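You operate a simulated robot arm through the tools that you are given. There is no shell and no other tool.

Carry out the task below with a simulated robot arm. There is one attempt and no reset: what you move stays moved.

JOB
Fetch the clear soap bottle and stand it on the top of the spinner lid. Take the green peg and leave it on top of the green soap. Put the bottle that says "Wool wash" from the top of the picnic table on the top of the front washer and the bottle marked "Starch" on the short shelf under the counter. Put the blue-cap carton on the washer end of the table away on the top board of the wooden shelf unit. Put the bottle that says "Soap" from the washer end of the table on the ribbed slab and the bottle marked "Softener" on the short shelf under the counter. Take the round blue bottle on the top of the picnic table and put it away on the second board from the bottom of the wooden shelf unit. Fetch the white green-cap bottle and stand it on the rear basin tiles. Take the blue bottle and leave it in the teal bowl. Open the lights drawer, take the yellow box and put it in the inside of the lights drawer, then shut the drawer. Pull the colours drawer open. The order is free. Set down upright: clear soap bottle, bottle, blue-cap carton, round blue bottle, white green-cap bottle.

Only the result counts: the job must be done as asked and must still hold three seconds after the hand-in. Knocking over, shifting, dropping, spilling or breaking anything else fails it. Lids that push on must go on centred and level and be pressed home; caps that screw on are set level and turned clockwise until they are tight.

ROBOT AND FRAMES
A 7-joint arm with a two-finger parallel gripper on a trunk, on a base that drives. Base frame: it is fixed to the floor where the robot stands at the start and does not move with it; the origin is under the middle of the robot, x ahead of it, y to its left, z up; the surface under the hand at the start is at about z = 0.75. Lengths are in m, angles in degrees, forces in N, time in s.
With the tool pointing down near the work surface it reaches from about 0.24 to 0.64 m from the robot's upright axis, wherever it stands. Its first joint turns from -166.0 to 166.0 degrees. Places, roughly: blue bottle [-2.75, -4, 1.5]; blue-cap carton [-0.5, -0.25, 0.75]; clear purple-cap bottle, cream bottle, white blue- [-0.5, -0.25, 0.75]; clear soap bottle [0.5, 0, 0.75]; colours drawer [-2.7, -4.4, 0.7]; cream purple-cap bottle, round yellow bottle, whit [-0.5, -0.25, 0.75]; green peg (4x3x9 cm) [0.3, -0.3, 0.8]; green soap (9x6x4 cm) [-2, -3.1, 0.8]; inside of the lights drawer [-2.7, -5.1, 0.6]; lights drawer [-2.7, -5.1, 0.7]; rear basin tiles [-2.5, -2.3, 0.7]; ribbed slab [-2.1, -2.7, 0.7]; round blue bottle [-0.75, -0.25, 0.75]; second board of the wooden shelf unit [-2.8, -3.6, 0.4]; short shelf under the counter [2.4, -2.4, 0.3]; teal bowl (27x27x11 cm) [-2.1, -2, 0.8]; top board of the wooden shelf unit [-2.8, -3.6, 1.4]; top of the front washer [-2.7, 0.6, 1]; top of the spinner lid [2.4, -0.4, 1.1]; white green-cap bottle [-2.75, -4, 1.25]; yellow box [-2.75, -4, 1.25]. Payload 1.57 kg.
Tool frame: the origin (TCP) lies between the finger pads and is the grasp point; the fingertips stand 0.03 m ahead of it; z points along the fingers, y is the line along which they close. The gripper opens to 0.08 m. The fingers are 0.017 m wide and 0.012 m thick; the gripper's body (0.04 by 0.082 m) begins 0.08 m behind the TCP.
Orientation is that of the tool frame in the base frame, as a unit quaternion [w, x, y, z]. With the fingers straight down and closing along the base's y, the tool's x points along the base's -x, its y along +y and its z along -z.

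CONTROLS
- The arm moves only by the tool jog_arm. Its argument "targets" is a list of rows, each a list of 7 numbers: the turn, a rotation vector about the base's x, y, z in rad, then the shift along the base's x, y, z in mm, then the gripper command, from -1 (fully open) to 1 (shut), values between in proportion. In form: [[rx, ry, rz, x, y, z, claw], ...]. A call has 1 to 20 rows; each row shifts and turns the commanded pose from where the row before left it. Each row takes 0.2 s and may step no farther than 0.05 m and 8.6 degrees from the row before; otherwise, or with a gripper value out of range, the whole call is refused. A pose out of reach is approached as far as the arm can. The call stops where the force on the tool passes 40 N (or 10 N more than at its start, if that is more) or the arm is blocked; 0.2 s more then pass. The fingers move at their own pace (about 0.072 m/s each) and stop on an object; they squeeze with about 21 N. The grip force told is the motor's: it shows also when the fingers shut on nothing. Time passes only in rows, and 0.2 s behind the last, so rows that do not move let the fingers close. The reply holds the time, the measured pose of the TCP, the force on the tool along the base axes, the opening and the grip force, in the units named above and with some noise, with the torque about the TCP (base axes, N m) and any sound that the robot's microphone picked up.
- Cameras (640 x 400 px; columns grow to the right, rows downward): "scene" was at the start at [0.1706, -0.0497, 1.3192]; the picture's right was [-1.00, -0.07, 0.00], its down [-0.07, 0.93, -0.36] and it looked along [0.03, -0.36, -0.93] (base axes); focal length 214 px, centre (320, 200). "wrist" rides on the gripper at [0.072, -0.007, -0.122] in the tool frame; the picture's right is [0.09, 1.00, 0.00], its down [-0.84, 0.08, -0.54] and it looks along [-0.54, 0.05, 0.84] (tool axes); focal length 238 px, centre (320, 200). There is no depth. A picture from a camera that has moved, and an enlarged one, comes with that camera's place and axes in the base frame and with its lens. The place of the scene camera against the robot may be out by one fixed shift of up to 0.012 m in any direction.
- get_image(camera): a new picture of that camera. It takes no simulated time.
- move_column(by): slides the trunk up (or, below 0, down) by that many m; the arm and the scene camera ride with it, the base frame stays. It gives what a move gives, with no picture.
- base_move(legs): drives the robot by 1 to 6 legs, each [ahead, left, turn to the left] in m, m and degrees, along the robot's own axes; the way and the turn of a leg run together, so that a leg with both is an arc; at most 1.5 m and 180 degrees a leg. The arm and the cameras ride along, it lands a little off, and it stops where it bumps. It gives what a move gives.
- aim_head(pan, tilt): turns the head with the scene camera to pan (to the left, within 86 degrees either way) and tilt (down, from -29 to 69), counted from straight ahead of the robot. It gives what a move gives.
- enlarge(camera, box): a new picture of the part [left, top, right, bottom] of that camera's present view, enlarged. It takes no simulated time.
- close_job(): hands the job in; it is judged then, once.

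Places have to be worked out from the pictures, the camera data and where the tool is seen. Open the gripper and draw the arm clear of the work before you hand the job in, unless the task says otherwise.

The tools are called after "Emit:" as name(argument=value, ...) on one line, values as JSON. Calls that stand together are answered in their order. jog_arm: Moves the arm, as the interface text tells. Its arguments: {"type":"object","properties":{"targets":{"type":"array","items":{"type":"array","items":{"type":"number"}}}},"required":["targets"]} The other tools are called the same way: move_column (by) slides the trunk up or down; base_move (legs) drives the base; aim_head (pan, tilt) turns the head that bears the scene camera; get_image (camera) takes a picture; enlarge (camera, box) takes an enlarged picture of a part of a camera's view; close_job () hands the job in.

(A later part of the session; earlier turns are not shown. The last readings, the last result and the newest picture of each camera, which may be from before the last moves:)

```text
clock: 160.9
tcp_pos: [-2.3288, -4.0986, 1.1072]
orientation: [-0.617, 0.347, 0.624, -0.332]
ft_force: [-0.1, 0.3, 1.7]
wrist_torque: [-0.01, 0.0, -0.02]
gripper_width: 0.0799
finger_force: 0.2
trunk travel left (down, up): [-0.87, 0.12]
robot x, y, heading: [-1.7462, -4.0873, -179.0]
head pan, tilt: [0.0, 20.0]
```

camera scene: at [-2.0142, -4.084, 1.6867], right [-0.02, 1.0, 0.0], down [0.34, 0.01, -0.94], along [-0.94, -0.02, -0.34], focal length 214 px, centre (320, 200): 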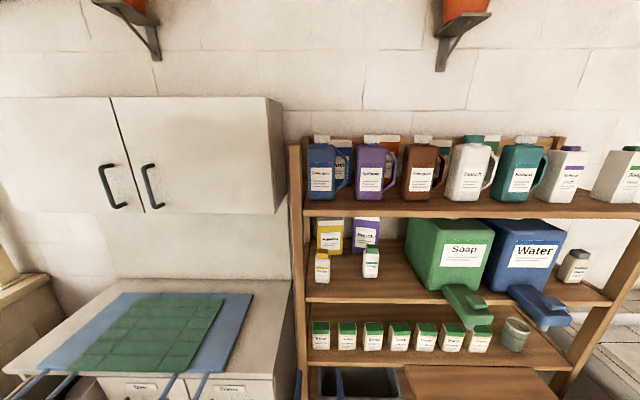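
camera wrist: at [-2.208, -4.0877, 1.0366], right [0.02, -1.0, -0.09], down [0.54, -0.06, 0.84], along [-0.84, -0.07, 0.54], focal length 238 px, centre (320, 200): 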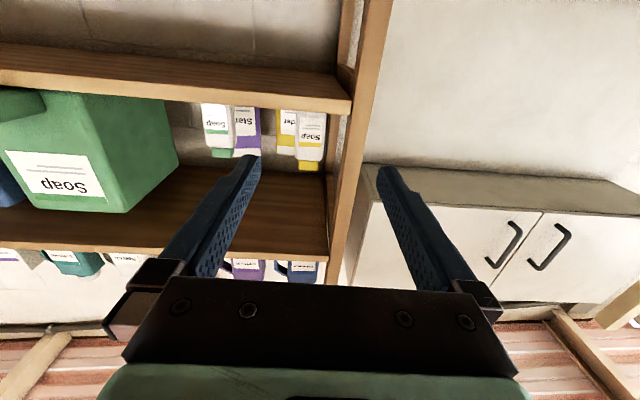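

The blue jug's cap is near (-2.79, -4.094, 1.63), about 0.056 m wide. I finish the roll so the camera is on top, then raise the trunk and the hand to cap height in front of the shelf.

Emit:
move_column(by=0.12)

Emit:
jog_arm(targets=[[0.1428, 0, 0, 0, 0, 0, -1], [0.1428, 0, 0, 0, 0, 0, -1], [0.1428, 0, 0, 0, 0, 0, -1], [0.1428, 0, 0, 0, 0, 0, -1], [0.1428, 0, 0, 0, 0, 0, -1], [0.1428, 0, 0, 0, 0, 0, -1], [0.1428, 0, 0, 0, 0, 0, -1], [0, 0, 0, 0, 0, 45, -1], [0, 0, 0, 0, 0, 45, -1], [0, 0, 0, 0, 0, 45, -1], [0, 0, 0, 0, 0, 45, -1], [0, 0, 0, 0, 0, 45, -1], [0, 0, 0, 0, 0, 45, -1], [0, 0, 0, 0, 0, 45, -1], [0, 0, 0, 0, 0, 45, -1], [0, 0, 0, 0, 0, 40, -1]])

Emit:
get_image(camera="wrist")

Emit:
get_image(camera="scene")

```text
clock: 162.4
tcp_pos: [-2.3284, -4.0979, 1.2283]
orientation: [-0.616, 0.347, 0.624, -0.332]
ft_force: [0.6, -0.4, -0.1]
wrist_torque: [-0.02, 0.01, -0.04]
gripper_width: 0.0802
finger_force: 0.1
trunk travel left (down, up): [-0.99, 0.0]
robot x, y, heading: [-1.7463, -4.0839, -179.2]
head pan, tilt: [0.0, 20.0]
```

```text
clock: 165.8
tcp_pos: [-2.3279, -4.0959, 1.6273]
orientation: [0.707, -0.009, -0.707, -0.007]
ft_force: [-0.4, 0.1, -0.2]
wrist_torque: [-0.01, 0.03, 0.0]
gripper_width: 0.08
finger_force: 0.1
trunk travel left (down, up): [-0.99, 0.0]
robot x, y, heading: [-1.7475, -4.0836, -179.2]
head pan, tilt: [0.0, 20.0]
```

```text
taken
camera wrist: at [-2.2081, -4.105, 1.6998], right [0.02, 1.0, 0.09], down [0.54, 0.06, -0.84], along [-0.84, 0.07, -0.54], focal length 238 px, centre (320, 200)
```

wrist: 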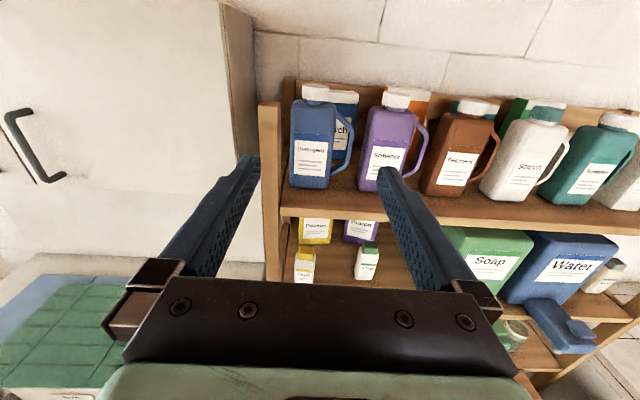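

```text
taken
camera scene: at [-2.0146, -4.0848, 1.8066], right [-0.02, 1.0, 0.0], down [0.34, 0.01, -0.94], along [-0.94, -0.02, -0.34], focal length 214 px, centre (320, 200)
```

scene: 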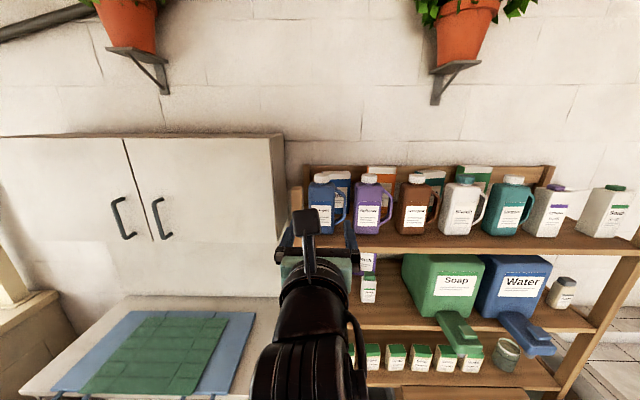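

Emit:
base_move(legs=[[0.33, 0, -0.8]])

Emit:
get_image(camera="wrist")

Emit:
aim_head(pan=0, tilt=35)

Emit:
get_image(camera="scene")

```text
clock: 168.0
tcp_pos: [-2.6582, -4.0933, 1.6271]
orientation: [0.708, -0.013, -0.706, -0.01]
ft_force: [0.1, 0.4, 0.1]
wrist_torque: [0.04, 0.0, 0.02]
gripper_width: 0.0794
finger_force: 0.1
trunk travel left (down, up): [-0.99, 0.0]
robot x, y, heading: [-2.0763, -4.0896, -179.3]
head pan, tilt: [0.0, 20.0]
```

```text
taken
camera wrist: at [-2.5384, -4.104, 1.7], right [0.03, 1.0, 0.09], down [0.54, 0.06, -0.84], along [-0.84, 0.07, -0.54], focal length 238 px, centre (320, 200)
```

wrist: 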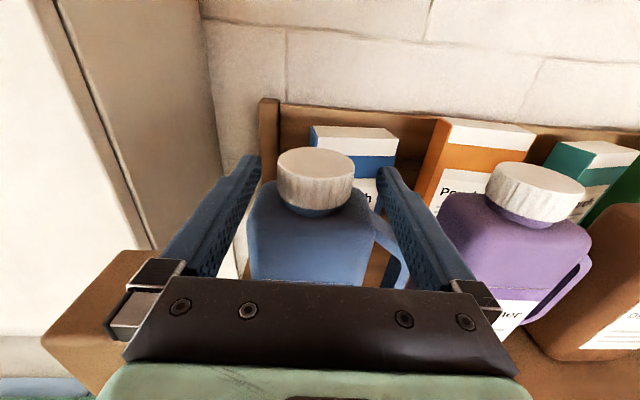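

```text
clock: 168.8
tcp_pos: [-2.6598, -4.0941, 1.6269]
orientation: [0.708, -0.014, -0.706, -0.009]
ft_force: [-0.2, 0.5, -0.4]
wrist_torque: [0.0, 0.01, 0.04]
gripper_width: 0.0796
finger_force: 0.1
trunk travel left (down, up): [-0.99, 0.0]
robot x, y, heading: [-2.0794, -4.0888, -179.2]
head pan, tilt: [0.0, 35.0]
```

```text
taken
camera scene: at [-2.3411, -4.0857, 1.7829], right [-0.01, 1.0, 0.0], down [0.57, 0.0, -0.82], along [-0.82, -0.01, -0.57], focal length 214 px, centre (320, 200)
```

scene: 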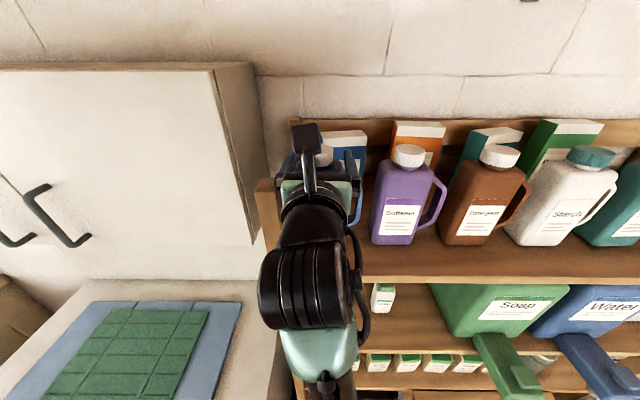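

Triangulating the two wrist views puts the cap at (-2.674, -4.098), top at z ≈ 1.638, already almost between the fingers. I advance 14 mm and close on it.

Emit:
jog_arm(targets=[[0, 0, 0, -7, -2, 0, -1], [0, 0, 0, -7, -1, 0, -1], [0, 0, 0, 0, 0, 0, 1], [0, 0, 0, 0, 0, 0, 1], [0, 0, 0, 0, 0, 0, 1], [0, 0, 0, 0, 0, 0, 1]])

Emit:
get_image(camera="wrist")

```text
clock: 170.2
tcp_pos: [-2.6732, -4.0967, 1.6272]
orientation: [0.707, -0.014, -0.707, -0.01]
ft_force: [-1.6, 1.6, 0.7]
wrist_torque: [0.21, 0.01, -0.01]
gripper_width: 0.0476
finger_force: 21.3
trunk travel left (down, up): [-0.99, 0.0]
robot x, y, heading: [-2.0773, -4.0895, -179.4]
head pan, tilt: [0.0, 35.0]
```

```text
taken
camera wrist: at [-2.5539, -4.1067, 1.6994], right [0.03, 1.0, 0.09], down [0.54, 0.06, -0.84], along [-0.84, 0.07, -0.54], focal length 238 px, centre (320, 200)
```

wrist: 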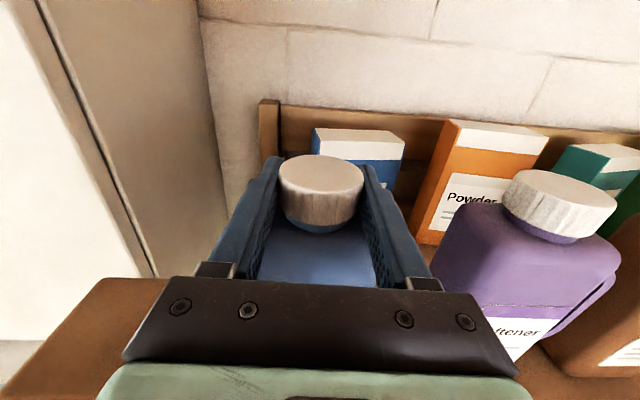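

Gripped at 47.6 mm. I lift it gently and check that it holds.

Emit:
jog_arm(targets=[[0, 0, 0, 0, 0, 10, 1], [0, 0, 0, 0, 0, 15, 1], [0, 0, 0, 0, 0, 15, 1], [0, 0, 0, 0, 0, 0, 1]])

Emit:
get_image(camera="wrist")

```text
clock: 171.2
tcp_pos: [-2.6758, -4.0975, 1.6676]
orientation: [-0.707, 0.014, 0.707, 0.01]
ft_force: [-0.2, -0.1, -8.9]
wrist_torque: [0.02, -0.03, -0.03]
gripper_width: 0.0475
finger_force: 21.3
trunk travel left (down, up): [-0.99, 0.0]
robot x, y, heading: [-2.0754, -4.0922, -179.6]
head pan, tilt: [0.0, 35.0]
```

```text
taken
camera wrist: at [-2.5557, -4.1073, 1.7398], right [0.03, 1.0, 0.09], down [0.54, 0.06, -0.84], along [-0.84, 0.07, -0.54], focal length 238 px, centre (320, 200)
```

wrist: 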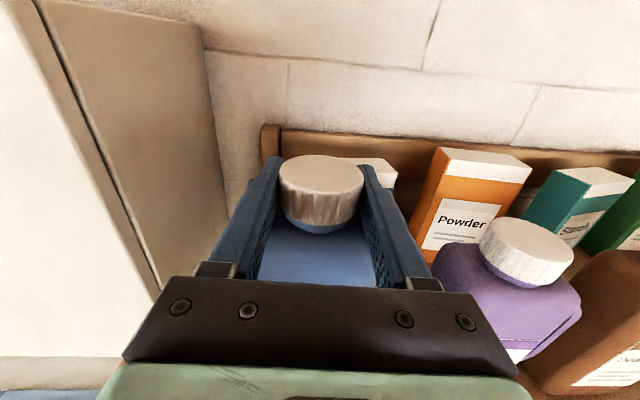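

The jug holds (about 9 N). I back away from the shelf and drive to the tub in front of the teal bowl.

Emit:
base_move(legs=[[-0.4, 0, -0.4], [0, -1.4, 0], [0, -0.5, 0]])

Emit:
aim_head(pan=0, tilt=55)

Emit:
get_image(camera="scene")

```text
clock: 182.9
tcp_pos: [-2.2221, -2.1491, 1.6665]
orientation: [0.707, -0.033, -0.706, -0.029]
ft_force: [-0.3, 0.1, -8.4]
wrist_torque: [0.02, -0.02, -0.01]
gripper_width: 0.0477
finger_force: 20.9
trunk travel left (down, up): [-0.99, 0.0]
robot x, y, heading: [-1.6281, -2.1771, 177.3]
head pan, tilt: [0.0, 35.0]
```

```text
clock: 183.7
tcp_pos: [-2.224, -2.148, 1.6669]
orientation: [-0.706, 0.033, 0.707, 0.03]
ft_force: [0.0, 0.2, -7.8]
wrist_torque: [-0.02, -0.03, 0.0]
gripper_width: 0.0477
finger_force: 21.4
trunk travel left (down, up): [-0.99, 0.0]
robot x, y, heading: [-1.6255, -2.1743, 177.4]
head pan, tilt: [0.0, 55.0]
```

```text
taken
camera scene: at [-1.8741, -2.1556, 1.7545], right [0.05, 1.0, 0.0], down [0.82, -0.04, -0.57], along [-0.57, 0.03, -0.82], focal length 214 px, centre (320, 200)
```

scene: 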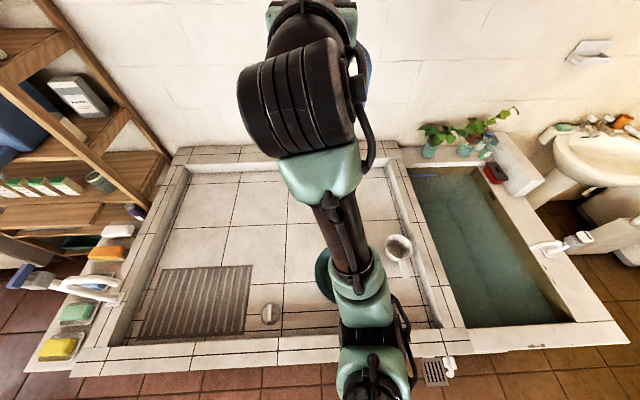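

The arm hides the bowl, which I judge centred at (-2.18, -2.02) with its rim at z ≈ 0.81. I lower the hand with the arm while shifting over the bowl.

Emit:
jog_arm(targets=[[0, 0, 0, 5, 16, -40, 1], [0, 0, 0, 5, 16, -40, 1], [0, 0, 0, 5, 16, -40, 1], [0, 0, 0, 5, 16, -40, 1], [0, 0, 0, 5, 16, -40, 1], [0, 0, 0, 5, 16, -40, 1], [0, 0, 0, 5, 16, -40, 1], [0, 0, 0, 5, 16, -40, 1], [0, 0, 0, 0, 0, -40, 1], [0, 0, 0, 0, 0, -40, 1]])

Emit:
get_image(camera="scene")

Emit:
get_image(camera="wrist")

```text
clock: 185.9
tcp_pos: [-2.1834, -2.019, 1.267]
orientation: [-0.706, 0.032, 0.707, 0.029]
ft_force: [0.7, 0.2, -8.0]
wrist_torque: [-0.05, -0.04, -0.01]
gripper_width: 0.0473
finger_force: 21.2
trunk travel left (down, up): [-0.99, 0.0]
robot x, y, heading: [-1.6284, -2.1722, 177.4]
head pan, tilt: [0.0, 55.0]
```

```text
taken
camera scene: at [-1.8747, -2.157, 1.7544], right [0.05, 1.0, 0.0], down [0.82, -0.04, -0.57], along [-0.57, 0.03, -0.82], focal length 214 px, centre (320, 200)
```

scene: 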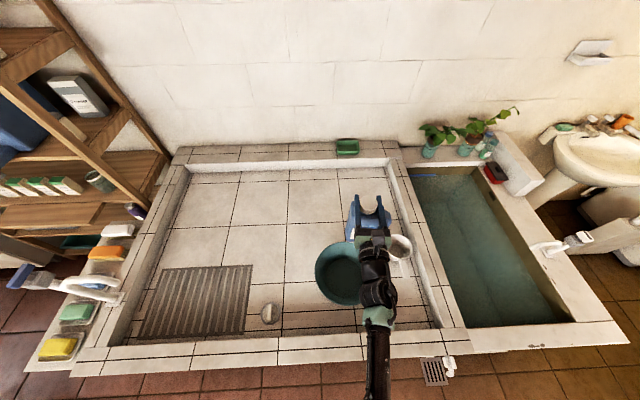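

```text
taken
camera wrist: at [-2.0639, -2.0351, 1.3397], right [0.09, 0.99, 0.09], down [0.55, 0.03, -0.84], along [-0.83, 0.12, -0.54], focal length 238 px, centre (320, 200)
```

wrist: 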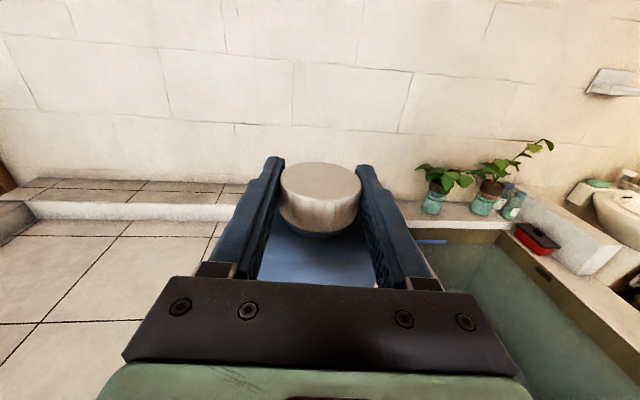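

The bowl centre refines to about (-2.155, -2.03). I shift slightly and lower the trunk by 0.3.

Emit:
jog_arm(targets=[[0, 0, 0, 25, -10, 0, 1]])

Emit:
move_column(by=-0.28)

Emit:
get_image(camera="scene")

Emit:
get_image(camera="wrist")

```text
clock: 186.3
tcp_pos: [-2.1562, -2.0287, 1.2702]
orientation: [0.707, -0.032, -0.706, -0.029]
ft_force: [0.1, -1.3, -7.8]
wrist_torque: [-0.06, -0.03, -0.02]
gripper_width: 0.0477
finger_force: 21.0
trunk travel left (down, up): [-0.99, 0.0]
robot x, y, heading: [-1.6296, -2.1728, 177.6]
head pan, tilt: [0.0, 55.0]
```

```text
clock: 189.1
tcp_pos: [-2.1586, -2.0271, 0.9897]
orientation: [0.707, -0.033, -0.706, -0.029]
ft_force: [0.5, 0.8, -8.1]
wrist_torque: [-0.01, -0.02, -0.01]
gripper_width: 0.0478
finger_force: 21.1
trunk travel left (down, up): [-0.71, 0.28]
robot x, y, heading: [-1.6306, -2.1731, 177.2]
head pan, tilt: [0.0, 55.0]
```

```text
taken
camera scene: at [-1.8736, -2.1558, 1.4745], right [0.05, 1.0, 0.0], down [0.82, -0.04, -0.57], along [-0.57, 0.03, -0.82], focal length 214 px, centre (320, 200)
```

scene: 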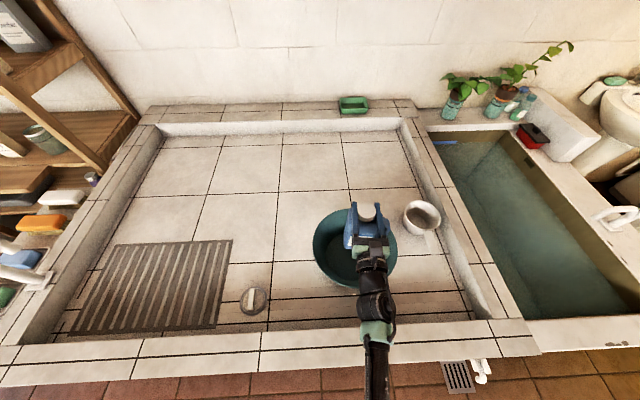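

```text
taken
camera wrist: at [-2.0387, -2.044, 1.0618], right [0.09, 0.99, 0.09], down [0.55, 0.03, -0.84], along [-0.83, 0.12, -0.54], focal length 238 px, centre (320, 200)
```

wrist: 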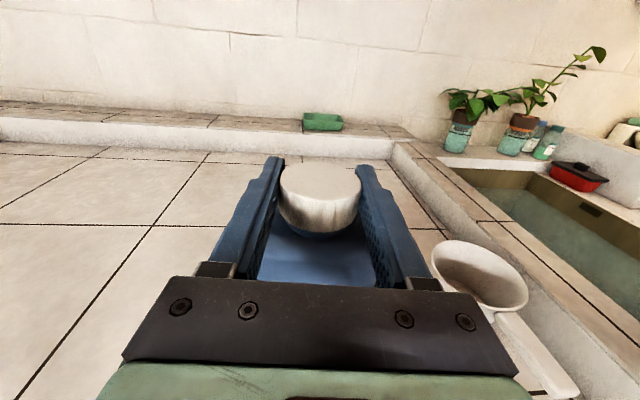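

Bowl centre is now measured at (-2.14, -2.03). I centre and lower toward the bowl floor, watching the force.

Emit:
jog_arm(targets=[[0, 0, 0, 16, -2, 0, 1], [0, 0, 0, 0, 0, -20, 1], [0, 0, 0, 0, 0, -20, 1], [0, 0, 0, 0, 0, -20, 1], [0, 0, 0, 0, 0, 0, 1]])

Emit:
get_image(camera="scene")

```text
clock: 190.3
tcp_pos: [-2.1424, -2.0337, 0.9352]
orientation: [0.71, -0.032, -0.703, -0.029]
ft_force: [-1.9, 1.9, 14.6]
wrist_torque: [0.38, 0.12, 0.11]
gripper_width: 0.0478
finger_force: 20.6
trunk travel left (down, up): [-0.71, 0.28]
robot x, y, heading: [-1.6285, -2.1743, 177.6]
head pan, tilt: [0.0, 55.0]
```

```text
taken
camera scene: at [-1.8718, -2.1562, 1.4752], right [0.05, 1.0, 0.0], down [0.82, -0.04, -0.57], along [-0.57, 0.03, -0.82], focal length 214 px, centre (320, 200)
```

scene: 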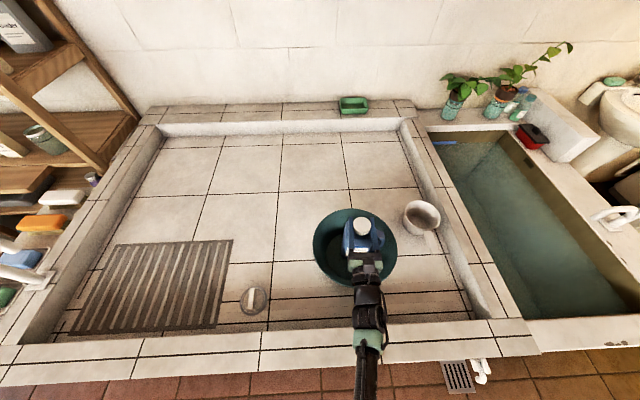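

Contact at TCP z ≈ 0.935. I relieve the pressure, then open the fingers and check whether the jug stands.

Emit:
jog_arm(targets=[[0, 0, 0, 0, 0, 3, 1], [0, 0, 0, 0, 0, 0, 1]])

Emit:
jog_arm(targets=[[0, 0, 0, 0, 0, 0, 0.2], [0, 0, 0, 0, 0, 0, 0], [0, 0, 0, 0, 0, 0, -0.4], [0, 0, 0, 0, 0, 0, -1], [0, 0, 0, 0, 0, 0, -1]])

Emit:
get_image(camera="wrist")

Emit:
enlarge(camera="scene", box=[290, 180, 430, 320])

```text
clock: 190.9
tcp_pos: [-2.1419, -2.0331, 0.9339]
orientation: [0.707, -0.031, -0.706, -0.028]
ft_force: [-4.7, -2.0, 10.9]
wrist_torque: [0.22, 0.29, 0.04]
gripper_width: 0.0476
finger_force: 21.1
trunk travel left (down, up): [-0.71, 0.28]
robot x, y, heading: [-1.6248, -2.1795, 177.3]
head pan, tilt: [0.0, 55.0]
```

```text
clock: 192.1
tcp_pos: [-2.1421, -2.0307, 0.9321]
orientation: [0.706, -0.033, -0.706, -0.03]
ft_force: [0.7, -0.3, 0.3]
wrist_torque: [0.01, -0.01, -0.02]
gripper_width: 0.08
finger_force: 0.0
trunk travel left (down, up): [-0.71, 0.28]
robot x, y, heading: [-1.6287, -2.1761, 176.8]
head pan, tilt: [0.0, 55.0]
```

```text
taken
camera wrist: at [-2.0233, -2.0479, 1.0045], right [0.09, 0.99, 0.09], down [0.55, 0.03, -0.84], along [-0.83, 0.12, -0.54], focal length 238 px, centre (320, 200)
```

wrist: 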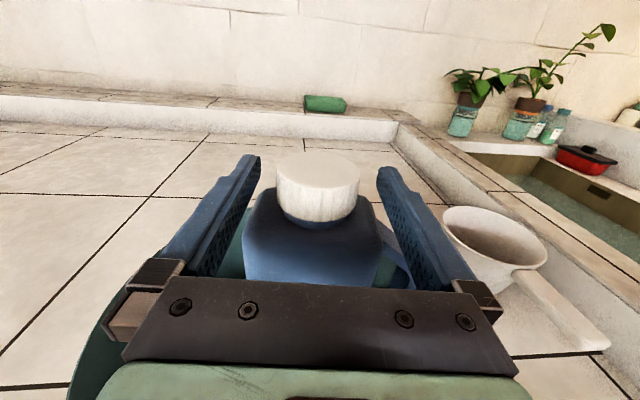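

```text
2.86 times, centred on (360, 250) of scene
camera zoom: at [-1.8728, -2.156, 1.4746], right [0.05, 1.0, 0.0], down [0.82, -0.04, -0.57], along [-0.57, 0.03, -0.82], focal length 613 px, centre (206, 57)
```

zoom: 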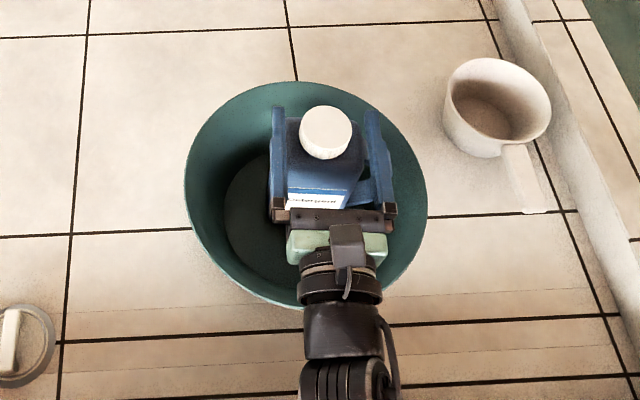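

Jug stands in the bowl. I withdraw straight back along the tool axis and look again.

Emit:
jog_arm(targets=[[0, 0, 0, 30, -2.6, 0, -1], [0, 0, 0, 45, -4, 0, -1], [0, 0, 0, 45, -4, 30, -1]])

Emit:
enlarge(camera="scene", box=[290, 180, 430, 320])

Emit:
get_image(camera="wrist")

```text
refused: row 3 steps farther than a row can; nothing moved
```

```text
2.86 times, centred on (360, 250) of scene
camera zoom: at [-1.8728, -2.156, 1.4746], right [0.05, 1.0, 0.0], down [0.82, -0.04, -0.57], along [-0.57, 0.03, -0.82], focal length 613 px, centre (206, 57)
```

zoom: 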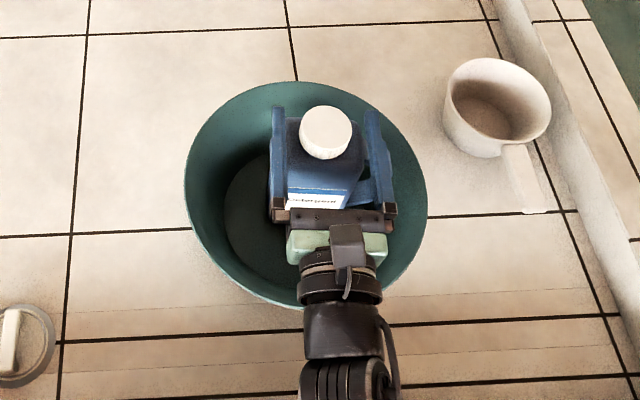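

```text
taken
camera wrist: at [-2.0233, -2.0479, 1.0045], right [0.09, 0.99, 0.09], down [0.55, 0.03, -0.84], along [-0.83, 0.12, -0.54], focal length 238 px, centre (320, 200)
```

wrist: 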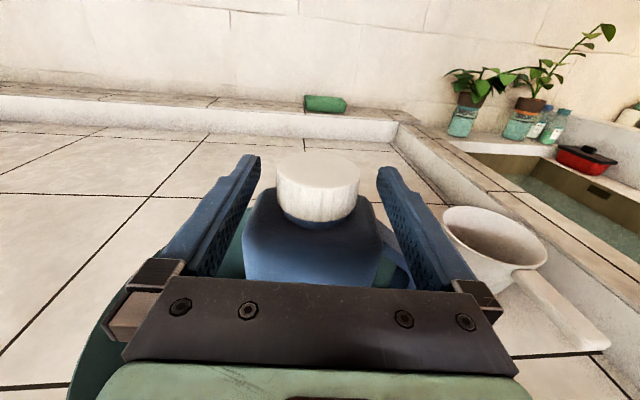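

Emit:
jog_arm(targets=[[0, 0, 0, 30, -2.6, 0, -1], [0, 0, 0, 45, -4, 0, -1], [0, 0, 0, 40, -3, 20, -1], [0, 0, 0, 0, 0, 40, -1], [0, 0, 0, 0, 0, 40, -1]])

Emit:
enlarge(camera="scene", box=[290, 180, 430, 320])

Emit:
get_image(camera="wrist")

```text
clock: 193.3
tcp_pos: [-2.0427, -2.0145, 1.0333]
orientation: [0.706, -0.032, -0.706, -0.029]
ft_force: [-0.4, 0.6, 0.2]
wrist_torque: [-0.03, 0.04, 0.01]
gripper_width: 0.08
finger_force: 0.0
out of reach, approached as far as the arm can: row 2, 3
trunk travel left (down, up): [-0.71, 0.28]
robot x, y, heading: [-1.6292, -2.1747, 177.3]
head pan, tilt: [0.0, 55.0]
```

```text
2.86 times, centred on (360, 250) of scene
camera zoom: at [-1.8724, -2.1559, 1.4747], right [0.05, 1.0, 0.0], down [0.82, -0.04, -0.57], along [-0.57, 0.03, -0.82], focal length 613 px, centre (206, 57)
```

zoom: 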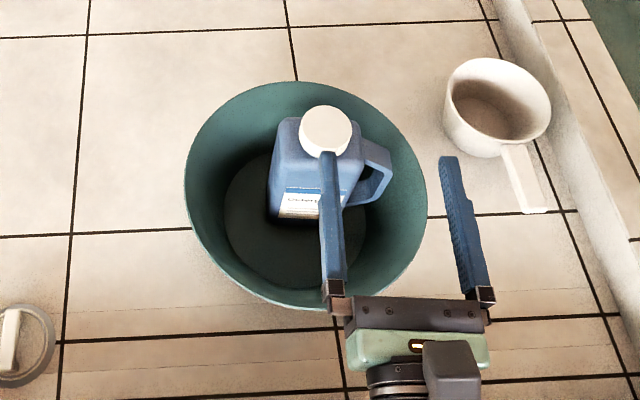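

```text
taken
camera wrist: at [-1.9234, -2.0312, 1.1055], right [0.09, 0.99, 0.09], down [0.55, 0.03, -0.84], along [-0.83, 0.12, -0.54], focal length 238 px, centre (320, 200)
```

wrist: 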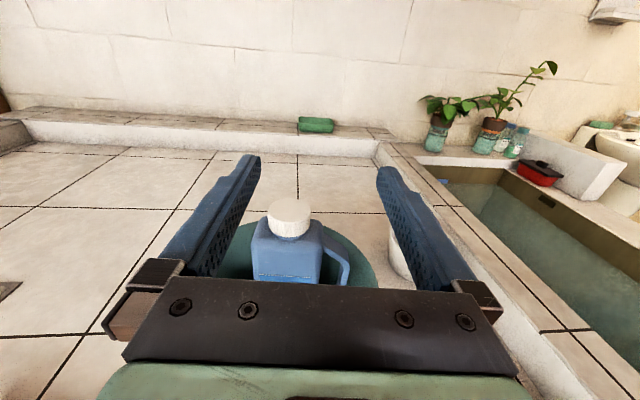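

The jug stands upright in the bowl. Before leaving I test how far the arm can reach toward the rear tiles with the tool horizontal, at a safe height.

Emit:
jog_arm(targets=[[0, 0, 0, 0, 0, 45, -1], [0, 0, 0, 0, -45, 20, -1], [0, 0, 0, 0, -48, 0, -1], [0, 0, 0, 0, -48, 0, -1], [0, 0, 0, 0, -48, 0, -1], [0, 0, 0, 0, -48, 0, -1], [0, 0, 0, 0, -48, 0, -1], [0, 0, 0, 0, -45, 0, -1], [0, 0, 0, -48, 0, 0, -1], [0, 0, 0, -48, 0, 0, -1], [0, 0, 0, -48, 0, 0, -1], [0, 0, 0, -48, 0, 0, -1], [0, 0, 0, -48, 0, 0, -1], [0, 0, 0, -48, 0, 0, -1], [0, 0, 0, -48, 0, 0, -1], [0, 0, 0, -48, 0, 0, -1], [0, 0, 0, -48, 0, 0, -1], [0, 0, 0, -30, 0, 0, -1]])

Emit:
get_image(camera="wrist")

Emit:
get_image(camera="scene")

```text
clock: 197.1
tcp_pos: [-2.4426, -2.3396, 1.1228]
orientation: [0.707, -0.033, -0.706, -0.029]
ft_force: [-0.5, 0.8, -0.3]
wrist_torque: [-0.02, -0.02, -0.01]
gripper_width: 0.08
finger_force: 0.1
out of reach, approached as far as the arm can: row 2, 4, 17, 18
trunk travel left (down, up): [-0.71, 0.28]
robot x, y, heading: [-1.6259, -2.1759, 177.1]
head pan, tilt: [0.0, 55.0]
```

```text
taken
camera wrist: at [-2.3233, -2.3565, 1.1953], right [0.09, 0.99, 0.09], down [0.55, 0.03, -0.84], along [-0.83, 0.12, -0.54], focal length 238 px, centre (320, 200)
```

wrist: 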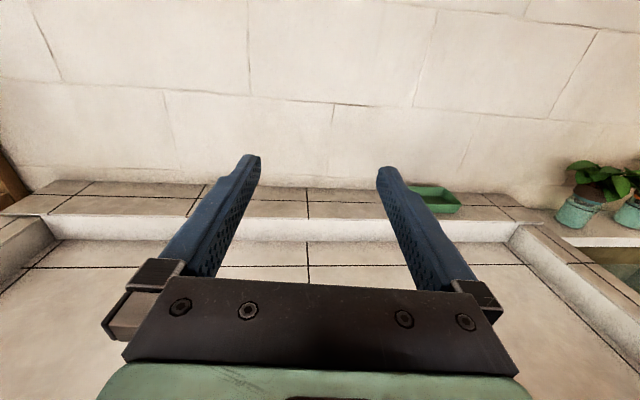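

```text
taken
camera scene: at [-1.8725, -2.1569, 1.4747], right [0.05, 1.0, 0.0], down [0.82, -0.04, -0.57], along [-0.57, 0.03, -0.82], focal length 214 px, centre (320, 200)
```

scene: 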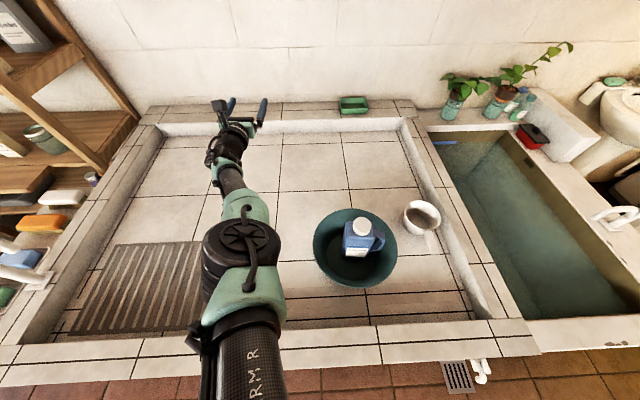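

The horizontal reach is about 0.83 m from the axis, enough for x ≈ -2.49 when standing square to the tub. I retract and go back to the shelf for the green-cap bottle, judged at (-2.70, -3.905) on a board at z ≈ 1.14.

Emit:
jog_arm(targets=[[0, 0, 0, 48, 10, 0, -1], [0, 0, 0, 48, 20, 0, -1], [0, 0, 0, 48, 20, 0, -1], [0, 0, 0, 48, 20, 0, -1], [0, 0, 0, 48, 20, 0, -1], [0, 0, 0, 30, 20, 0, -1], [0, 0, 0, 0, 20, 0, -1], [0, 0, 0, 0, 20, 0, -1]])

Emit:
move_column(by=0.28)

Emit:
base_move(legs=[[0, 0.4, 2.6], [0, 1.3, 0]])

Emit:
aim_head(pan=0, tilt=30)

Emit:
get_image(camera="scene")

```text
refused: row 2 steps farther than a row can; nothing moved
```

```text
clock: 200.0
tcp_pos: [-2.443, -2.3387, 1.4029]
orientation: [0.707, -0.033, -0.706, -0.029]
ft_force: [0.3, -0.5, -0.2]
wrist_torque: [0.05, 0.0, -0.03]
gripper_width: 0.0798
finger_force: 0.0
trunk travel left (down, up): [-0.99, 0.0]
robot x, y, heading: [-1.627, -2.1755, 177.5]
head pan, tilt: [0.0, 55.0]
```

```text
clock: 208.4
tcp_pos: [-2.4027, -4.1154, 1.4024]
orientation: [0.707, -0.002, -0.707, 0.001]
ft_force: [-0.4, -1.3, 0.0]
wrist_torque: [0.0, 0.02, 0.01]
gripper_width: 0.0797
finger_force: 0.1
trunk travel left (down, up): [-0.99, 0.0]
robot x, y, heading: [-1.6053, -3.8761, -177.6]
head pan, tilt: [0.0, 55.0]
stopped in leg 2: the robot was blocked; the commanded pose is now the measured one
```

```text
clock: 209.3
tcp_pos: [-2.4023, -4.1144, 1.4035]
orientation: [0.707, -0.001, -0.707, 0.001]
ft_force: [-0.9, -0.1, 0.4]
wrist_torque: [0.04, 0.0, 0.0]
gripper_width: 0.0801
finger_force: 0.0
trunk travel left (down, up): [-0.99, 0.0]
robot x, y, heading: [-1.608, -3.8769, -177.8]
head pan, tilt: [0.0, 30.0]
```

```text
taken
camera scene: at [-1.8689, -3.8816, 1.7906], right [-0.04, 1.0, 0.0], down [0.5, 0.02, -0.87], along [-0.86, -0.04, -0.5], focal length 214 px, centre (320, 200)
```

scene: 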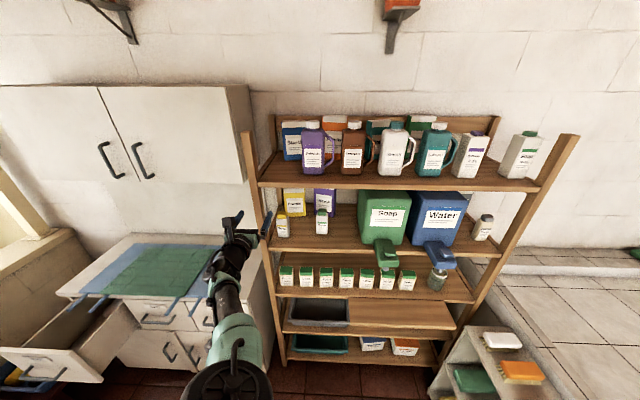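

One chained call was refused, so I'll check each step from now on. The base touched the cart and stopped at (-1.605, -3.876). I first check that the cart is unmoved, then retract the arm.

Emit:
jog_arm(targets=[[0, 0, 0, 40, 25, 0, -1], [0, 0, 0, 40, 25, 0, -1], [0, 0, 0, 40, 25, 0, -1], [0, 0, 0, 40, 25, 0, -1], [0, 0, 0, 40, 25, 0, -1], [0, 0, 0, 0, 40, 0, -1], [0, 0, 0, 0, 40, 0, -1], [0, 0, 0, 0, 10, 0, -1]])

Emit:
aim_head(pan=86, tilt=50)

Emit:
get_image(camera="scene")

```text
clock: 211.1
tcp_pos: [-2.1996, -3.9051, 1.4016]
orientation: [0.707, -0.001, -0.707, 0.001]
ft_force: [0.0, -0.5, 0.3]
wrist_torque: [0.02, 0.02, 0.0]
gripper_width: 0.0801
finger_force: 0.1
out of reach, approached as far as the arm can: row 8
trunk travel left (down, up): [-0.99, 0.0]
robot x, y, heading: [-1.6032, -3.8746, -177.6]
head pan, tilt: [0.0, 30.0]
```

```text
clock: 212.7
tcp_pos: [-2.2016, -3.9061, 1.403]
orientation: [-0.707, 0.002, 0.708, -0.002]
ft_force: [0.0, -0.4, 0.6]
wrist_torque: [0.05, -0.02, -0.01]
gripper_width: 0.0802
finger_force: 0.0
trunk travel left (down, up): [-0.99, 0.0]
robot x, y, heading: [-1.6032, -3.8816, -177.5]
head pan, tilt: [85.9, 50.0]
```

```text
taken
camera scene: at [-1.7809, -3.9554, 1.7612], right [-1.0, 0.03, 0.0], down [0.02, 0.77, -0.64], along [-0.02, -0.64, -0.77], focal length 214 px, centre (320, 200)
```

scene: 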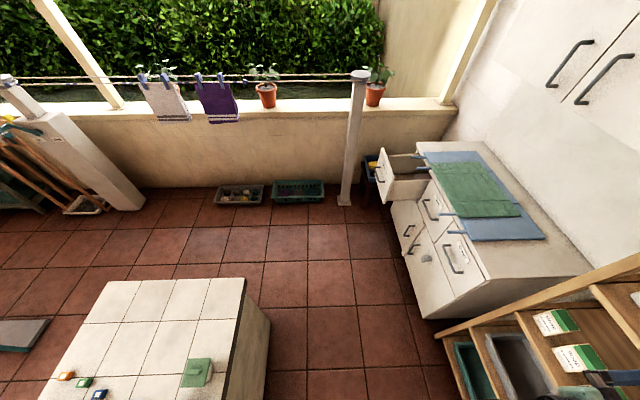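

The cart and its items look undisturbed. I lower the hand to 1.22 m with a 20° nose-down pitch, before driving up to the shelf.

Emit:
jog_arm(targets=[[0, -0.1163, 0, 0, 0, -45, -1], [0, -0.1163, 0, 0, 0, -45, -1], [0, -0.1163, 0, 0, 0, -45, -1], [0, 0, 0, 0, 0, -45, -1]])

Emit:
base_move(legs=[[0.27, 0, -2]])

Emit:
get_image(camera="wrist")

Emit:
aim_head(pan=0, tilt=40)

Emit:
get_image(camera="scene")

```text
clock: 213.7
tcp_pos: [-2.2019, -3.9032, 1.2167]
orientation: [-0.574, 0.002, 0.819, -0.002]
ft_force: [-0.3, 0.1, 0.7]
wrist_torque: [0.0, 0.03, 0.0]
gripper_width: 0.0798
finger_force: 0.1
trunk travel left (down, up): [-0.99, 0.0]
robot x, y, heading: [-1.6058, -3.8784, -177.5]
head pan, tilt: [85.9, 50.0]
```

```text
clock: 215.6
tcp_pos: [-2.4704, -3.8883, 1.2192]
orientation: [-0.574, 0.017, 0.819, 0.009]
ft_force: [0.5, -0.1, 0.9]
wrist_torque: [0.01, -0.01, 0.02]
gripper_width: 0.0801
finger_force: 0.0
trunk travel left (down, up): [-0.99, 0.0]
robot x, y, heading: [-1.876, -3.8837, -179.6]
head pan, tilt: [85.9, 50.0]
```

```text
taken
camera wrist: at [-2.3825, -3.897, 1.328], right [0.01, 1.0, 0.08], down [0.8, 0.04, -0.6], along [-0.6, 0.07, -0.79], focal length 238 px, centre (320, 200)
```

wrist: 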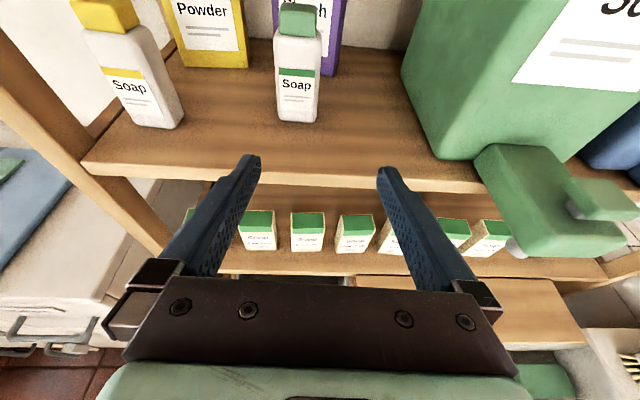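

```text
clock: 217.2
tcp_pos: [-2.4711, -3.888, 1.2202]
orientation: [-0.574, 0.017, 0.818, 0.009]
ft_force: [-0.4, 0.2, 0.3]
wrist_torque: [0.04, 0.04, -0.01]
gripper_width: 0.0799
finger_force: 0.0
trunk travel left (down, up): [-0.99, 0.0]
robot x, y, heading: [-1.8759, -3.8841, -179.5]
head pan, tilt: [0.0, 40.0]
```

```text
taken
camera scene: at [-2.1332, -3.8792, 1.7754], right [-0.01, 1.0, 0.0], down [0.64, 0.0, -0.77], along [-0.77, 0.0, -0.64], focal length 214 px, centre (320, 200)
```

scene: 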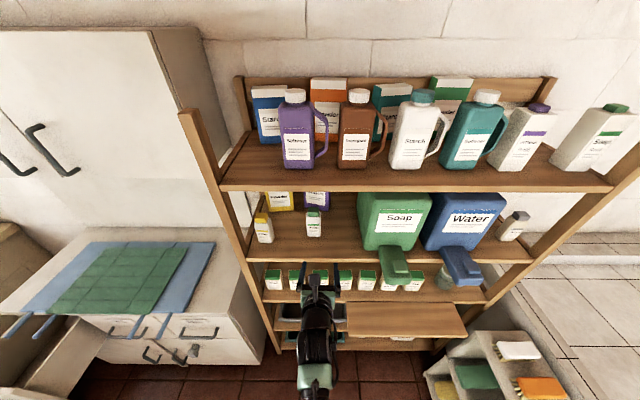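

The green-cap bottle's base front is at about (-2.655, -3.91), 0.056 m wide. I advance to grasp it at (-2.68, -3.91, 1.215).

Emit:
jog_arm(targets=[[0, 0, 0, -30, -22, 0, -1], [0, 0, 0, -45, 0, -1, -1], [0, 0, 0, -45, 0, -1, -1], [0, 0, 0, -45, 0, -1, -1], [0, 0, 0, 0, 0, 0, -1]])

Emit:
get_image(camera="wrist")

```text
clock: 218.4
tcp_pos: [-2.6337, -3.9101, 1.2164]
orientation: [-0.573, 0.016, 0.819, 0.008]
ft_force: [0.1, 0.3, 0.7]
wrist_torque: [0.0, -0.01, -0.02]
gripper_width: 0.0799
finger_force: 0.0
trunk travel left (down, up): [-0.99, 0.0]
robot x, y, heading: [-1.8726, -3.8829, -179.8]
head pan, tilt: [0.0, 40.0]
```

```text
taken
camera wrist: at [-2.5468, -3.9187, 1.3248], right [0.01, 1.0, 0.08], down [0.8, 0.04, -0.6], along [-0.6, 0.07, -0.79], focal length 238 px, centre (320, 200)
```

wrist: 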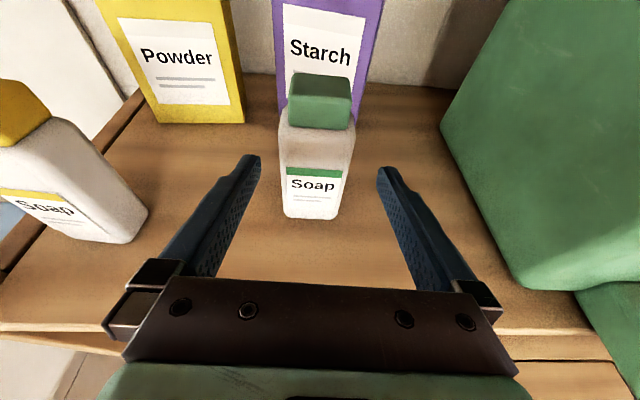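

Emit:
jog_arm(targets=[[0, 0, 0, -26, -1, 0, -1], [0, 0, 0, -26, -1, 0, -1], [0, 0, 0, 0, 0, 0, 1], [0, 0, 0, 0, 0, 0, 1], [0, 0, 0, 0, 0, 0, 1], [0, 0, 0, 0, 0, 0, 1]])

Emit:
get_image(camera="wrist")

```text
clock: 219.8
tcp_pos: [-2.6575, -3.9003, 1.2244]
orientation: [-0.575, 0.016, 0.818, 0.008]
ft_force: [-0.2, -1.0, 1.1]
wrist_torque: [-0.03, 0.12, 0.06]
gripper_width: 0.055
finger_force: 20.7
out of reach, approached as far as the arm can: row 1, 2
trunk travel left (down, up): [-0.99, 0.0]
robot x, y, heading: [-1.8749, -3.8844, -179.7]
head pan, tilt: [0.0, 40.0]
```

```text
taken
camera wrist: at [-2.5686, -3.9093, 1.3331], right [0.01, 1.0, 0.08], down [0.8, 0.04, -0.6], along [-0.61, 0.07, -0.79], focal length 238 px, centre (320, 200)
```

wrist: 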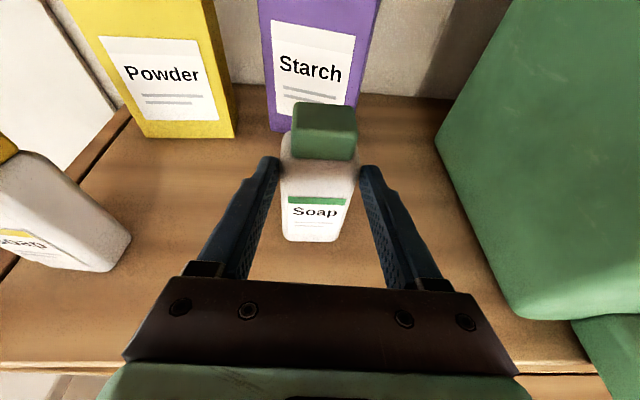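

The arm hit its reach limit, so the grip is only at the fingertips. I open, drive the base 40 mm closer and grip again.

Emit:
jog_arm(targets=[[0, 0, 0, 0, 0, 0, 0], [0, 0, 0, 0, 0, 0, -1], [0, 0, 0, 0, 0, 0, -1]])

Emit:
base_move(legs=[[0.04, 0, 0]])

Emit:
get_image(camera="wrist")

```text
clock: 220.6
tcp_pos: [-2.6567, -3.9008, 1.2237]
orientation: [-0.575, 0.017, 0.818, 0.009]
ft_force: [0.3, 0.7, -0.3]
wrist_torque: [-0.01, 0.03, -0.01]
gripper_width: 0.08
finger_force: 0.0
trunk travel left (down, up): [-0.99, 0.0]
robot x, y, heading: [-1.8744, -3.8893, -179.5]
head pan, tilt: [0.0, 40.0]
```

```text
clock: 221.5
tcp_pos: [-2.6921, -3.8997, 1.2272]
orientation: [-0.576, 0.017, 0.818, 0.009]
ft_force: [0.9, -0.5, 0.0]
wrist_torque: [0.05, -0.04, 0.02]
gripper_width: 0.0798
finger_force: 0.0
trunk travel left (down, up): [-0.99, 0.0]
robot x, y, heading: [-1.9139, -3.8854, -179.6]
head pan, tilt: [0.0, 40.0]
```

```text
taken
camera wrist: at [-2.6035, -3.9088, 1.3355], right [0.01, 1.0, 0.08], down [0.79, 0.04, -0.61], along [-0.61, 0.07, -0.79], focal length 238 px, centre (320, 200)
```

wrist: 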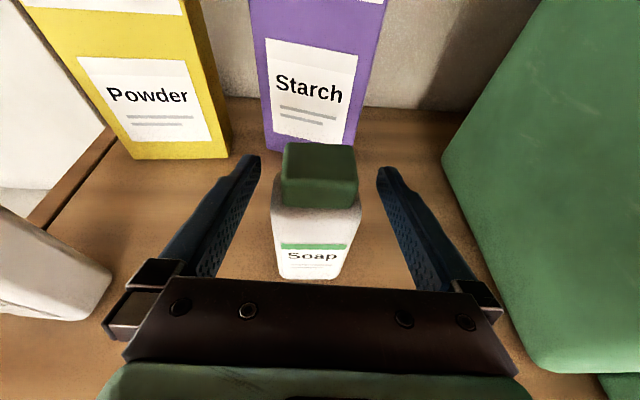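

Emit:
jog_arm(targets=[[0, 0, 0, 0, 0, 0, 1], [0, 0, 0, 0, 0, 0, 1], [0, 0, 0, 0, 0, 0, 1], [0, 0, 0, 0, 0, 0, 1], [0, 0, 0, 2, 0, 10, 1], [0, 0, 0, 5, 0, 15, 1], [0, 0, 0, 5, 0, 10, 1], [0, 0, 0, 0, 0, 0, 1]])

Emit:
get_image(camera="wrist")

```text
clock: 223.3
tcp_pos: [-2.691, -3.8916, 1.2565]
orientation: [-0.581, 0.025, 0.813, 0.021]
ft_force: [-0.1, 0.1, -2.5]
wrist_torque: [-0.05, 0.01, -0.03]
gripper_width: 0.0549
finger_force: 21.1
out of reach, approached as far as the arm can: row 5, 6, 7
trunk travel left (down, up): [-0.99, 0.0]
robot x, y, heading: [-1.9145, -3.8829, -179.7]
head pan, tilt: [0.0, 40.0]
```

```text
taken
camera wrist: at [-2.6008, -3.9029, 1.3638], right [0.04, 1.0, 0.09], down [0.79, 0.03, -0.62], along [-0.62, 0.09, -0.78], focal length 238 px, centre (320, 200)
```

wrist: 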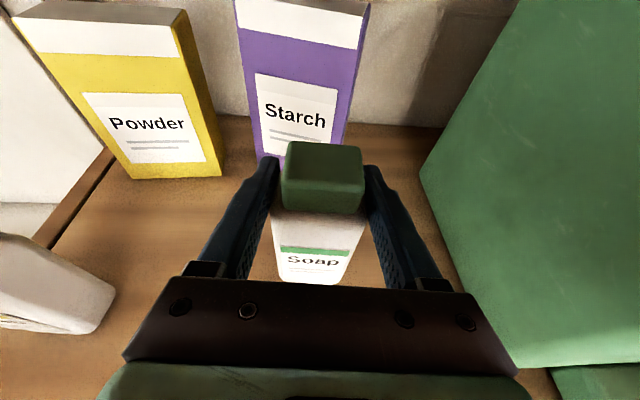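

Lifted cleanly. I back out of the shelf along the clear lane and drive to the tub in front of the rear tiles.

Emit:
base_move(legs=[[-0.2, 0, -0.5], [0.02, -0.35, 0], [-0.08, -0.25, 0], [0, -0.95, 0]])

Emit:
aim_head(pan=0, tilt=50)

Emit:
get_image(camera="scene")

```text
clock: 232.2
tcp_pos: [-2.442, -2.4225, 1.2561]
orientation: [-0.582, 0.025, 0.812, 0.019]
ft_force: [0.9, 0.8, -0.2]
wrist_torque: [0.0, 0.0, 0.03]
gripper_width: 0.0001
finger_force: 21.1
trunk travel left (down, up): [-0.99, 0.0]
robot x, y, heading: [-1.6684, -2.4166, -179.6]
head pan, tilt: [0.0, 40.0]
heard: click
stopped in leg 4: the robot was blocked; the commanded pose is now the measured one
```

```text
clock: 232.9
tcp_pos: [-2.4416, -2.4228, 1.2573]
orientation: [-0.583, 0.024, 0.812, 0.019]
ft_force: [0.5, 0.3, 0.0]
wrist_torque: [-0.02, 0.01, 0.01]
gripper_width: 0.0001
finger_force: 20.7
trunk travel left (down, up): [-0.99, 0.0]
robot x, y, heading: [-1.6636, -2.4175, -179.8]
head pan, tilt: [0.0, 50.0]
```

```text
taken
camera scene: at [-1.9155, -2.4101, 1.7612], right [-0.01, 1.0, 0.0], down [0.77, 0.0, -0.64], along [-0.64, 0.0, -0.77], focal length 214 px, centre (320, 200)
```

scene: 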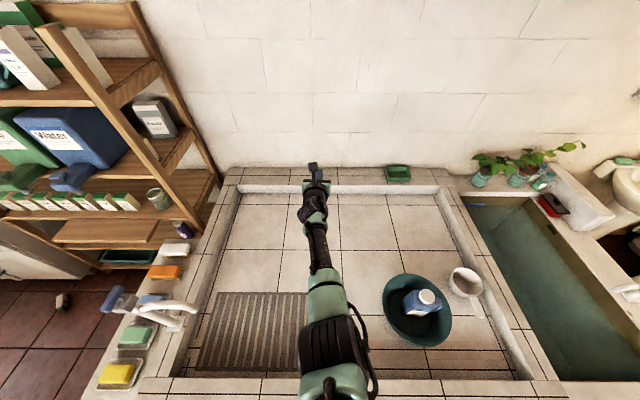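

The bottle was lost on the way, most likely knocked out by the canister tap that sticks out of the shelf. It lies on the floor near (-2.4, -4.4). I drive back to inspect the shelf and the bottle.

Emit:
enlarge(camera="scene", box=[0, 240, 160, 360])

Emit:
enlarge(camera="scene", box=[0, 0, 220, 240])

Emit:
base_move(legs=[[-0.06, 0, 0], [0, 0.9, 0]])

Emit:
aim_head(pan=20, tilt=35)

Emit:
get_image(camera="scene")

```text
3.33 times, centred on (80, 300) of scene
camera zoom: at [-1.9155, -2.4101, 1.7612], right [-0.01, 1.0, 0.0], down [0.77, 0.0, -0.64], along [-0.64, 0.0, -0.77], focal length 715 px, centre (1120, -133)
```

zoom: 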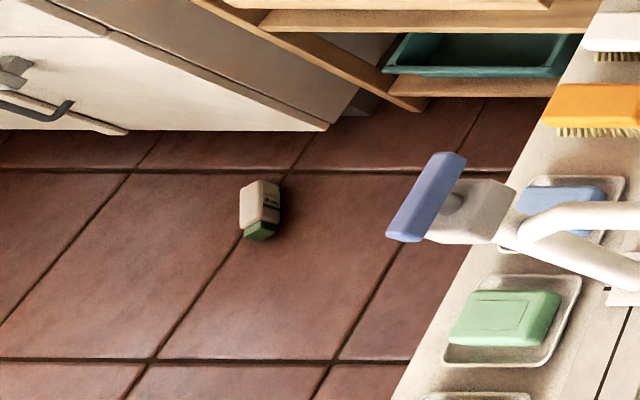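

```text
1.67 times, centred on (110, 120) of scene
camera zoom: at [-1.9155, -2.4101, 1.7612], right [-0.01, 1.0, 0.0], down [0.77, 0.0, -0.64], along [-0.64, 0.0, -0.77], focal length 358 px, centre (670, 333)
```

zoom: 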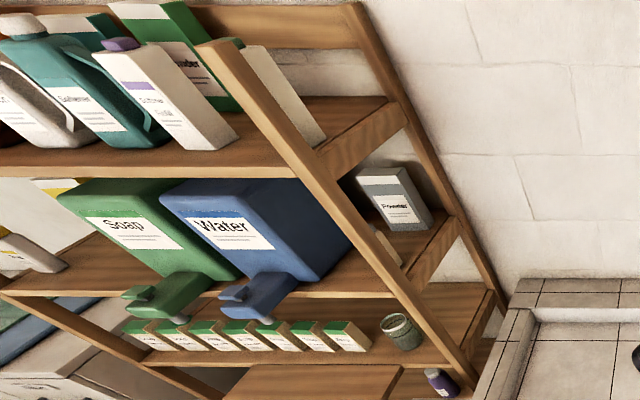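

```text
clock: 238.3
tcp_pos: [-2.3689, -3.354, 1.2579]
orientation: [-0.583, 0.02, 0.812, 0.016]
ft_force: [-0.1, -0.3, -0.8]
wrist_torque: [-0.01, 0.01, 0.01]
gripper_width: 0.0001
finger_force: 21.4
trunk travel left (down, up): [-0.99, 0.0]
robot x, y, heading: [-1.5938, -3.334, -179.3]
head pan, tilt: [0.0, 50.0]
```

```text
clock: 239.1
tcp_pos: [-2.3695, -3.3545, 1.2561]
orientation: [-0.582, 0.021, 0.812, 0.018]
ft_force: [0.3, -0.3, -0.4]
wrist_torque: [-0.02, 0.01, 0.02]
gripper_width: 0.0
finger_force: 20.7
trunk travel left (down, up): [-0.99, 0.0]
robot x, y, heading: [-1.5923, -3.3386, -179.0]
head pan, tilt: [20.0, 35.0]
```

```text
taken
camera scene: at [-1.8492, -3.3666, 1.7828], right [-0.36, 0.93, 0.0], down [0.54, 0.2, -0.82], along [-0.77, -0.29, -0.57], focal length 214 px, centre (320, 200)
```

scene: 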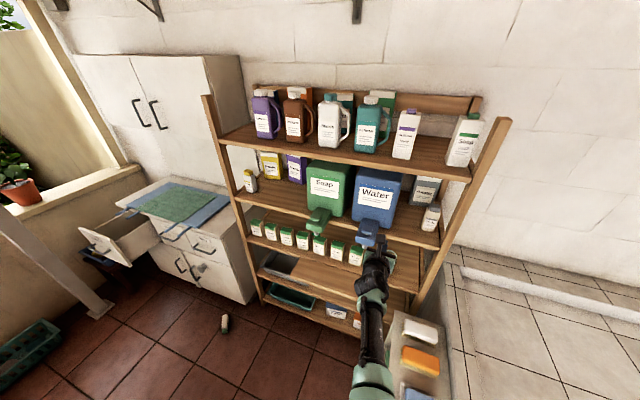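

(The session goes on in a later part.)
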